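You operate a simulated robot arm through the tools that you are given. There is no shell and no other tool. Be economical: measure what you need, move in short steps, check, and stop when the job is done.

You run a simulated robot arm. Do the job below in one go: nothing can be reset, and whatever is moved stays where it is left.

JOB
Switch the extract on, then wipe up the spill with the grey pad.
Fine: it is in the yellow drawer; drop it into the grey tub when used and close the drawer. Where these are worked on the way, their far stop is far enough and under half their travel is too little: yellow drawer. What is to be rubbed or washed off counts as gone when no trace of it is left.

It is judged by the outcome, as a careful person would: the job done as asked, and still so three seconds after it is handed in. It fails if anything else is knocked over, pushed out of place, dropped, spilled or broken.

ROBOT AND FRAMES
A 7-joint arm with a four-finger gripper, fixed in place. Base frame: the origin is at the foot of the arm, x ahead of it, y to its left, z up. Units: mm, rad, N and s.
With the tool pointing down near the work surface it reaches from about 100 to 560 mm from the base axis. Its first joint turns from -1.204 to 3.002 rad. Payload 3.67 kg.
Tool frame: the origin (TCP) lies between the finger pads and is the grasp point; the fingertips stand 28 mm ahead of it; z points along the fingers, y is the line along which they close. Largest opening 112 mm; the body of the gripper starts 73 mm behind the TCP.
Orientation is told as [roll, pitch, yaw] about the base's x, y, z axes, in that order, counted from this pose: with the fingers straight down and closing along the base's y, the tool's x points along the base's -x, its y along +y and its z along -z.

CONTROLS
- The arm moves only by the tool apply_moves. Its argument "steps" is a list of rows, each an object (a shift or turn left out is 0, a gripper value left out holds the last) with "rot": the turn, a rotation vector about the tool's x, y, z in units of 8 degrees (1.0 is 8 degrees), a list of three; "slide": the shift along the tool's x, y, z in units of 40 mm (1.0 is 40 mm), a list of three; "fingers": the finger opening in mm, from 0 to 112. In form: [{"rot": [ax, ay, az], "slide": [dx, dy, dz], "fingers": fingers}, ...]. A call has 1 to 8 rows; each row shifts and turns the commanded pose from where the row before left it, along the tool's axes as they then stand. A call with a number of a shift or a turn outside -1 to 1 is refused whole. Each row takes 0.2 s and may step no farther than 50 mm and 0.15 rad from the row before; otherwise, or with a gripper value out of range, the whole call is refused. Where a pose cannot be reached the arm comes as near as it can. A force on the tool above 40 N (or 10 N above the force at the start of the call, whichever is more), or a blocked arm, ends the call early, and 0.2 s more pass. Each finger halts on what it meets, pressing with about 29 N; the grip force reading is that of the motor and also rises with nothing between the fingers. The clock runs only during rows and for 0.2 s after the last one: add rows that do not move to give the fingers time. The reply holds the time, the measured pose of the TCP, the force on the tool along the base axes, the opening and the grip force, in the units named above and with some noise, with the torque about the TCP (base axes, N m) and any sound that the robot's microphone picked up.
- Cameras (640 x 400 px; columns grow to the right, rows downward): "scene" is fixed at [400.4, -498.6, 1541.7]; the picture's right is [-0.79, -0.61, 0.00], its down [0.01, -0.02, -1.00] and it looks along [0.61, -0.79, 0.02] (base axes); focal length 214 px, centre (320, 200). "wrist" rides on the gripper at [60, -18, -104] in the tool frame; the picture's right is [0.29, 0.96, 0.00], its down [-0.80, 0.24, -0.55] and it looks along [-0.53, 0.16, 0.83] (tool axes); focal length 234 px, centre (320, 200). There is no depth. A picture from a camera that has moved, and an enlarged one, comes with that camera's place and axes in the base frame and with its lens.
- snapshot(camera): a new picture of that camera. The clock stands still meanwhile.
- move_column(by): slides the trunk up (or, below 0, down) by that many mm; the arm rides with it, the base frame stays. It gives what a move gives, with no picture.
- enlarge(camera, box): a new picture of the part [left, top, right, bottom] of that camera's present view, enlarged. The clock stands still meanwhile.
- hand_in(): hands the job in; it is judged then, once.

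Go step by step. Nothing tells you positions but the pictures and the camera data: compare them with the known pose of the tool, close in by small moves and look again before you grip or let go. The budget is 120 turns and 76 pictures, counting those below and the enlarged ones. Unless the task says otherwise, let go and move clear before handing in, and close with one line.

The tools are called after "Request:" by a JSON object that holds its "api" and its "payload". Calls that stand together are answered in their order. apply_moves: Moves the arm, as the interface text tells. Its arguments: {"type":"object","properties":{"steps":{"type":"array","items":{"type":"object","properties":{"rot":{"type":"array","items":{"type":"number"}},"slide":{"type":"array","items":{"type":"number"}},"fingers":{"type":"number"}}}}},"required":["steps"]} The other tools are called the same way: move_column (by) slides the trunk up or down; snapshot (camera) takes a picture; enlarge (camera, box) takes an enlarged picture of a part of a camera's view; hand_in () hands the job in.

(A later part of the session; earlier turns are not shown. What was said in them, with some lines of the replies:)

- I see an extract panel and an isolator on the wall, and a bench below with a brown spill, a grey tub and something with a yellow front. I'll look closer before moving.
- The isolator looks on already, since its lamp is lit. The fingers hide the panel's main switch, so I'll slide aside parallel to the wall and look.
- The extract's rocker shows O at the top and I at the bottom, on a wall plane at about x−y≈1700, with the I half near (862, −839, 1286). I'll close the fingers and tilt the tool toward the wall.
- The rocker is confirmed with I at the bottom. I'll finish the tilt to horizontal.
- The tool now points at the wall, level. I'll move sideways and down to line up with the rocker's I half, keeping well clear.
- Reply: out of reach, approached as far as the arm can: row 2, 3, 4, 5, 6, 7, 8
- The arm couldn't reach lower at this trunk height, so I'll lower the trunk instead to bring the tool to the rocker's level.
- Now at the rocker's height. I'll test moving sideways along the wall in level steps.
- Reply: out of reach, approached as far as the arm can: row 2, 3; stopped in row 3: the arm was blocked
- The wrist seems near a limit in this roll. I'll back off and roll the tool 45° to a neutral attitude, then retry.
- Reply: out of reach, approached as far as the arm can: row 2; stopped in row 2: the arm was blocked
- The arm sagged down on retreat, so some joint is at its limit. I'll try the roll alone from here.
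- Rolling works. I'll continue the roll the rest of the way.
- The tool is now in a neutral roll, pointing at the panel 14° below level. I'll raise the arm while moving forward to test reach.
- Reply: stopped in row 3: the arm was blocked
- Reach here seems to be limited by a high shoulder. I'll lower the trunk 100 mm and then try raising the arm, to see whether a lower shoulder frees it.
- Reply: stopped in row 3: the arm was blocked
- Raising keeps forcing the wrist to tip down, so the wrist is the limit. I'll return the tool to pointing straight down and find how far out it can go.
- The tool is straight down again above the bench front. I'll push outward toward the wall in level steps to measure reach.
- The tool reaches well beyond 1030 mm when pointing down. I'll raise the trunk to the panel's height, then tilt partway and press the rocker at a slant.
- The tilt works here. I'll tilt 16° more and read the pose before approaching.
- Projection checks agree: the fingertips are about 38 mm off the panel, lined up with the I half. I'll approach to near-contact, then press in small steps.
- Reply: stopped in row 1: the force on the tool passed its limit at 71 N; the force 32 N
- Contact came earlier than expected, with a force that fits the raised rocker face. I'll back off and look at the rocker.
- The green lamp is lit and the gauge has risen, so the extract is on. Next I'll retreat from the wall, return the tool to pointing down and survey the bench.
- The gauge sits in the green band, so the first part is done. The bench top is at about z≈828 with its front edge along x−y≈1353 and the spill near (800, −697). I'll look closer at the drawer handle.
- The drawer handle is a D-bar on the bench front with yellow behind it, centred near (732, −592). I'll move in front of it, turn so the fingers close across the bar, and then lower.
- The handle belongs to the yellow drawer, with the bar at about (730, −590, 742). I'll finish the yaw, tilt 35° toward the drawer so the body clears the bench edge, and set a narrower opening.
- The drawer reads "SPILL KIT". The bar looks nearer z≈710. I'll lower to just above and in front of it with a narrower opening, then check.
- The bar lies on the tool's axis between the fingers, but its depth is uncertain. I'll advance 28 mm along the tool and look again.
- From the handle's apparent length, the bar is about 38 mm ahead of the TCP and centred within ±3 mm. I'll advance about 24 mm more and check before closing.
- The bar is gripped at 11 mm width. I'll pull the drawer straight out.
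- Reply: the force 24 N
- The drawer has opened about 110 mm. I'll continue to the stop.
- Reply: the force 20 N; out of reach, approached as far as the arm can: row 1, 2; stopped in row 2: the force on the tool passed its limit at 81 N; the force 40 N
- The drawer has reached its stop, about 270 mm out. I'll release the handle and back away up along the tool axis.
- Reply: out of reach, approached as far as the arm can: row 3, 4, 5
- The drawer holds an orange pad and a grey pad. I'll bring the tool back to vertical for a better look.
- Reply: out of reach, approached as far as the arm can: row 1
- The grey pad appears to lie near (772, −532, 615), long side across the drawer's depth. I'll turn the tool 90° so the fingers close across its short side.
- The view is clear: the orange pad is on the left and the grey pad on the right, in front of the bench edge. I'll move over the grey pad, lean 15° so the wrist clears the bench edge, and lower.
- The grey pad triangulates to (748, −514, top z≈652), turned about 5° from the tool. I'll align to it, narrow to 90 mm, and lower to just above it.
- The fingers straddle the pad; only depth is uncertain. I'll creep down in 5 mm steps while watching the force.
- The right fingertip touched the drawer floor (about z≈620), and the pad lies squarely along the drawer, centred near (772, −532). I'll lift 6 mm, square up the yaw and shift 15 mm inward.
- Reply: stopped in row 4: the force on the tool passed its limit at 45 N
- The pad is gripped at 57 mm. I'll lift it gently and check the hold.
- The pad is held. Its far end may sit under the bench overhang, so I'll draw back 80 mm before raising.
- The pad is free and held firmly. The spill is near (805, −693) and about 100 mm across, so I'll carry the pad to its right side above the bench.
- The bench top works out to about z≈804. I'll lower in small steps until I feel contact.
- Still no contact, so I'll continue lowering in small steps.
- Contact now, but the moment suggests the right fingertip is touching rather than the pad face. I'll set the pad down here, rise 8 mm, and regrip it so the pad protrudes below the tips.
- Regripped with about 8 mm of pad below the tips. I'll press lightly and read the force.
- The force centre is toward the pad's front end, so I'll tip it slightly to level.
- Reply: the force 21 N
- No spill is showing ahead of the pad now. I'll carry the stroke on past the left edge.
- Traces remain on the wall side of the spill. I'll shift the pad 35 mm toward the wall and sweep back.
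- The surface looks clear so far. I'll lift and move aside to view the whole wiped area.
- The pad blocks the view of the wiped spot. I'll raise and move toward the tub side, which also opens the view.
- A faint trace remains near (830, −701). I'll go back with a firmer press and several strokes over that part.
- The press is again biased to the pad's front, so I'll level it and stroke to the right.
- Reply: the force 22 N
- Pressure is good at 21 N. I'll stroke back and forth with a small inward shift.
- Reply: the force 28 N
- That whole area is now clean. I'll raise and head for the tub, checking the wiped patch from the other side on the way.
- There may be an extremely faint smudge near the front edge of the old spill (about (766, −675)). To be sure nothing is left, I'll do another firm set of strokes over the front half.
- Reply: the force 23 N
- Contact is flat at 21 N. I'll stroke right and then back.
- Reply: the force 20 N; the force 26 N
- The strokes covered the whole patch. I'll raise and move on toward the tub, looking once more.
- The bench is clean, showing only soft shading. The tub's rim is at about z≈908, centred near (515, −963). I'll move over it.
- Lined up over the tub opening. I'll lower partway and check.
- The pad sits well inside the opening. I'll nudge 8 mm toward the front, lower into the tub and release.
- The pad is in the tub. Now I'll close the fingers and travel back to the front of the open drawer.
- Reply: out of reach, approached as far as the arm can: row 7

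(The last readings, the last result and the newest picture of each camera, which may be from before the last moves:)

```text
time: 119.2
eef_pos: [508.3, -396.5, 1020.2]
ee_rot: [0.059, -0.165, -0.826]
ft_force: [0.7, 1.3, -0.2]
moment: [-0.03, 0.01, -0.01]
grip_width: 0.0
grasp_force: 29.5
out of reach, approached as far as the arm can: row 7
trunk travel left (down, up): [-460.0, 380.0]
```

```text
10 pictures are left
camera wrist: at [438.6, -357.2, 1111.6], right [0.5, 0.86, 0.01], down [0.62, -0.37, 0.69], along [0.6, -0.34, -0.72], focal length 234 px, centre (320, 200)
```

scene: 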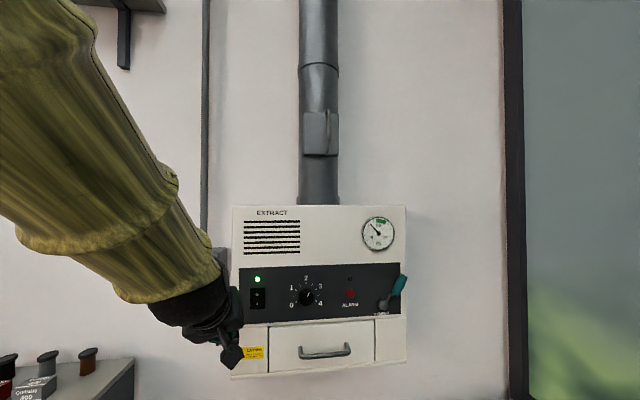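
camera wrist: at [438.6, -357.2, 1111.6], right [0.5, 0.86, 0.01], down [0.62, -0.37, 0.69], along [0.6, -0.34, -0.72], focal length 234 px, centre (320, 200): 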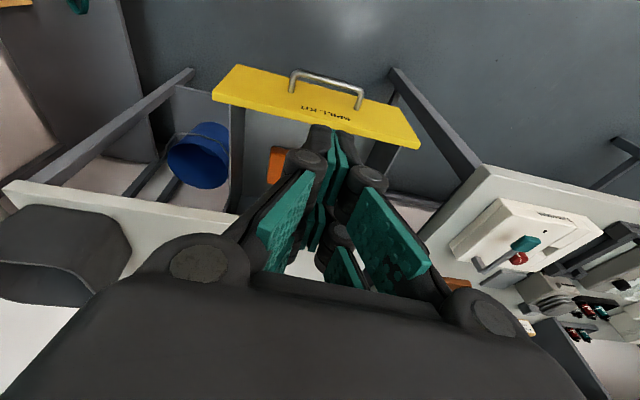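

I'm just outside the handle. I'll shift to its middle and lower in front of it.

Request:
{"api": "apply_moves", "payload": {"steps": [{"slide": [0, 0.65, 0]}]}}

Request:
{"api": "move_column", "payload": {"by": -240}}

Request:
{"api": "snapshot", "payload": {"camera": "wrist"}}

```text
time: 119.6
eef_pos: [528.5, -376.8, 1019.4]
ee_rot: [0.058, -0.165, -0.825]
ft_force: [-0.2, -0.1, -0.1]
moment: [-0.04, 0.02, -0.02]
grip_width: 0.1
grasp_force: 28.7
trunk travel left (down, up): [-460.0, 380.0]
```

```text
time: 122.1
eef_pos: [528.9, -377.1, 781.3]
ee_rot: [0.06, -0.165, -0.821]
ft_force: [0.1, -0.4, 0.4]
moment: [-0.02, 0.02, 0.04]
grip_width: 0.0
grasp_force: 29.0
trunk travel left (down, up): [-220.0, 620.0]
```

```text
9 pictures are left
camera wrist: at [459.3, -337.2, 872.4], right [0.5, 0.87, 0.01], down [0.62, -0.37, 0.69], along [0.6, -0.34, -0.72], focal length 234 px, centre (320, 200)
```

wrist: 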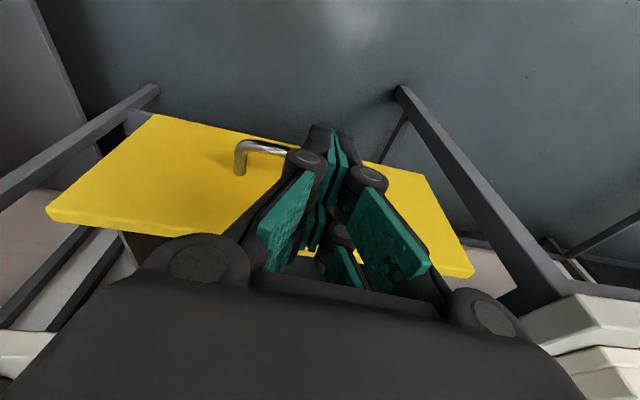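

The fingers are centred on the handle and about 20 mm in front of it. I'll lower to handle level.

Request:
{"api": "move_column", "payload": {"by": -77}}

Request:
{"api": "snapshot", "payload": {"camera": "wrist"}}

```text
time: 123.2
eef_pos: [528.1, -374.2, 705.5]
ee_rot: [0.061, -0.166, -0.819]
ft_force: [0.8, 0.1, 0.3]
moment: [-0.01, 0.0, 0.0]
grip_width: 0.1
grasp_force: 29.2
trunk travel left (down, up): [-143.0, 697.0]
```

```text
8 pictures are left
camera wrist: at [459.2, -337.2, 795.9], right [0.5, 0.87, 0.01], down [0.62, -0.37, 0.69], along [0.6, -0.34, -0.72], focal length 234 px, centre (320, 200)
```

wrist: 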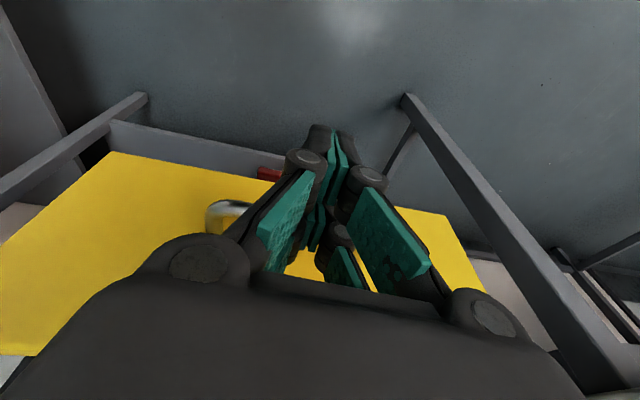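

Request:
{"api": "apply_moves", "payload": {"steps": [{"slide": [-0.49, 0.012, 0.083]}, {"slide": [-0.49, 0.012, 0.083]}, {"slide": [-0.59, 0.015, 0.1]}, {"slide": [-0.59, 0.015, 0.1]}, {"slide": [-0.59, 0.015, 0.1]}, {"slide": [-0.59, 0.015, 0.1]}]}}

Request:
{"api": "snapshot", "payload": {"camera": "wrist"}}

```text
time: 124.7
eef_pos: [629.5, -460.0, 731.9]
ee_rot: [-0.001, -0.245, -0.789]
ft_force: [-0.7, 0.5, -0.4]
moment: [-0.01, -0.02, 0.0]
grip_width: 0.2
grasp_force: 28.6
trunk travel left (down, up): [-143.0, 697.0]
```

```text
7 pictures are left
camera wrist: at [558.3, -414.4, 819.1], right [0.48, 0.87, -0.07], down [0.62, -0.28, 0.73], along [0.62, -0.4, -0.68], focal length 234 px, centre (320, 200)
```

wrist: 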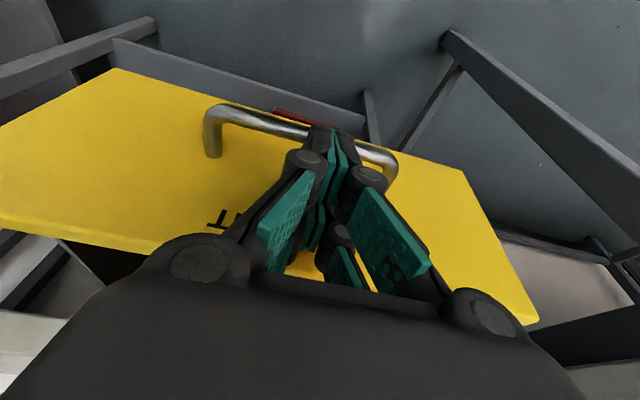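

The drawer moved in about 90 mm, but the tool snapped back to its commanded tilt and the tips rose over the bar. I'll lift, back off, and drop outside the bar to push properly.

Request:
{"api": "apply_moves", "payload": {"steps": [{"slide": [-0.09, 0, -0.364]}, {"slide": [0.55, 0, -0.137]}, {"slide": [0.55, 0, -0.137]}, {"slide": [0.121, 0, 0.485]}, {"slide": [0.121, 0, 0.485]}]}}

Request:
{"api": "snapshot", "payload": {"camera": "wrist"}}

```text
time: 125.8
eef_pos: [595.8, -425.7, 706.6]
ee_rot: [-0.001, -0.243, -0.787]
ft_force: [0.2, -0.2, 0.2]
moment: [-0.03, 0.01, -0.01]
grip_width: 0.0
grasp_force: 29.6
trunk travel left (down, up): [-143.0, 697.0]
```

```text
6 pictures are left
camera wrist: at [524.1, -380.4, 793.4], right [0.48, 0.87, -0.07], down [0.62, -0.28, 0.73], along [0.62, -0.4, -0.68], focal length 234 px, centre (320, 200)
```

wrist: 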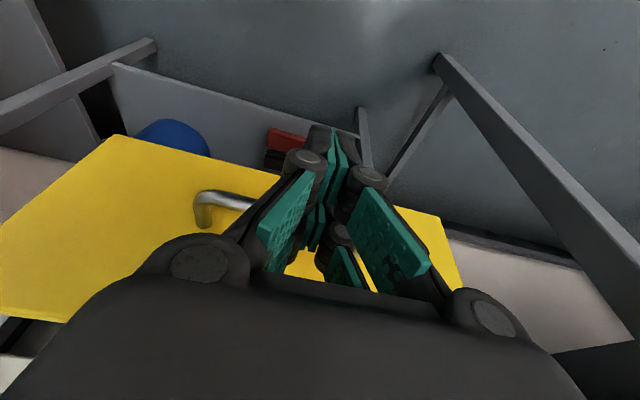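

The tips are now outside the bar. I'll push inward.

Request:
{"api": "apply_moves", "payload": {"steps": [{"slide": [-0.58, 0, 0.146]}, {"slide": [-0.58, 0, 0.146]}, {"slide": [-0.58, 0, 0.146]}, {"slide": [-0.58, 0, 0.146]}]}}

```text
time: 126.8
eef_pos: [664.7, -493.4, 708.9]
ee_rot: [0.0, -0.244, -0.788]
ft_force: [-0.5, -0.6, 0.2]
moment: [0.02, -0.01, 0.0]
grip_width: 0.2
grasp_force: 29.1
trunk travel left (down, up): [-143.0, 697.0]
```

Request:
{"api": "apply_moves", "payload": {"steps": [{"slide": [-0.4, 0, 0.1]}, {"slide": [-0.4, 0, 0.1]}, {"slide": [-0.4, 0, 0.1]}, {"slide": [-0.4, 0, 0.1]}, {"slide": [-0.4, 0, 0.1]}]}}

Request:
{"api": "snapshot", "payload": {"camera": "wrist"}}

```text
time: 128.1
eef_pos: [721.3, -552.3, 708.9]
ee_rot: [-0.001, -0.244, -0.788]
ft_force: [1.2, 0.2, -0.1]
moment: [-0.02, -0.02, 0.02]
grip_width: 0.3
grasp_force: 29.0
trunk travel left (down, up): [-143.0, 697.0]
```

```text
5 pictures are left
camera wrist: at [650.7, -507.3, 795.8], right [0.48, 0.87, -0.07], down [0.62, -0.28, 0.73], along [0.62, -0.4, -0.68], focal length 234 px, centre (320, 200)
```

wrist: 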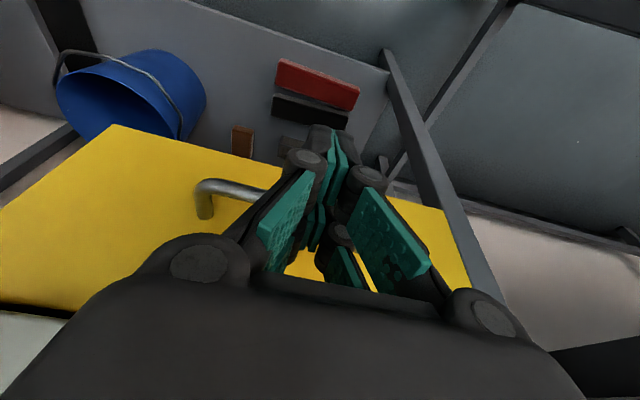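

The drawer is nearly shut. I'll finish in small steps until it meets its stop.

Request:
{"api": "apply_moves", "payload": {"steps": [{"slide": [-0.2, 0, 0.05]}, {"slide": [-0.2, 0, 0.05]}, {"slide": [-0.15, 0, 0.0375]}, {"slide": [-0.15, 0, 0.0375]}, {"slide": [-0.15, 0, 0.0375]}]}}

```text
time: 128.5
eef_pos: [724.9, -554.5, 708.2]
ee_rot: [-0.003, -0.232, -0.786]
ft_force: [-10.2, 9.5, 0.8]
moment: [0.2, 0.09, 0.05]
grip_width: 0.1
grasp_force: 35.6
trunk travel left (down, up): [-143.0, 697.0]
stopped in row 2: the force on the tool passed its limit at 57 N (the readings are from after the stop); the commanded pose is now the measured one
```

The push met a stop at the bar itself. I'll back off and up to check that the drawer is fully shut.

Request:
{"api": "apply_moves", "payload": {"steps": [{"slide": [0.7, 0, -0.18]}, {"slide": [0.7, 0, -0.18]}, {"slide": [-0.22, 0, -0.9]}, {"slide": [-0.22, 0, -0.9]}, {"slide": [-0.22, 0, -0.9]}, {"slide": [-0.22, 0, -0.9]}]}}

Request:
{"api": "snapshot", "payload": {"camera": "wrist"}}

```text
time: 129.9
eef_pos: [681.4, -514.9, 856.0]
ee_rot: [-0.003, -0.234, -0.789]
ft_force: [0.2, 0.6, 0.1]
moment: [0.03, 0.03, -0.02]
grip_width: 0.0
grasp_force: 35.7
trunk travel left (down, up): [-143.0, 697.0]
```

```text
4 pictures are left
camera wrist: at [611.3, -470.8, 944.0], right [0.48, 0.87, -0.07], down [0.63, -0.29, 0.72], along [0.61, -0.39, -0.69], focal length 234 px, centre (320, 200)
```

wrist: 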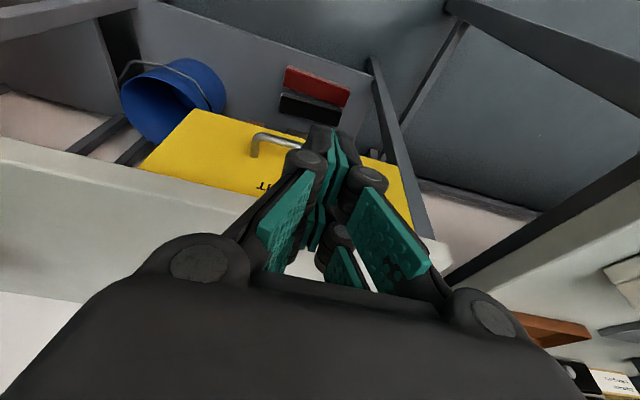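

Request:
{"api": "enlarge", "payload": {"camera": "wrist", "box": [110, 90, 290, 220]}}

```text
3.08 times, centred on (200, 155) of wrist
camera zoom: at [611.3, -470.8, 944.0], right [0.48, 0.87, -0.07], down [0.63, -0.29, 0.72], along [0.61, -0.39, -0.69], focal length 720 px, centre (689, 338)
```

zoom: 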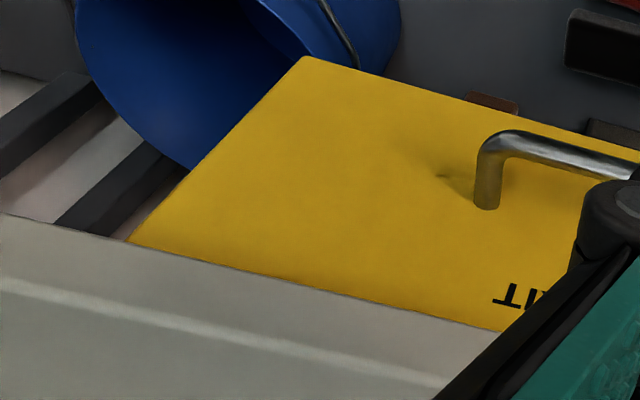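

The yellow front is flush against the bench edge and the handle is back at its original place (x−y≈1327), so the drawer is shut. I'll do a last check that the extract is still running.

Request:
{"api": "move_column", "payload": {"by": 60}}

Request:
{"api": "snapshot", "payload": {"camera": "scene"}}

```text
time: 130.9
eef_pos: [682.3, -514.6, 916.3]
ee_rot: [-0.003, -0.232, -0.789]
ft_force: [-0.3, -0.6, -0.3]
moment: [-0.02, 0.03, 0.02]
grip_width: 0.0
grasp_force: 35.5
trunk travel left (down, up): [-203.0, 637.0]
```

```text
2 pictures are left
```

scene: 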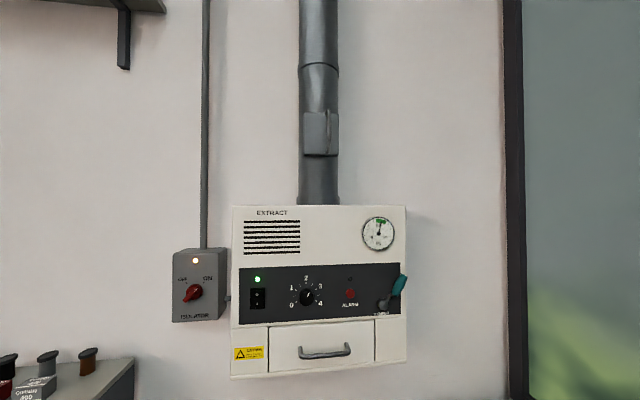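

The extract is running with its lamp lit, the bench is clean, the pad is in the tub and the drawer is shut. The arm is clear, so I'm handing in.

Request:
{"api": "hand_in", "payload": {}}

```text
The job is handed in.
```

The extract is on, the spill is wiped up, the used grey pad is in the grey tub and the yellow drawer is closed.
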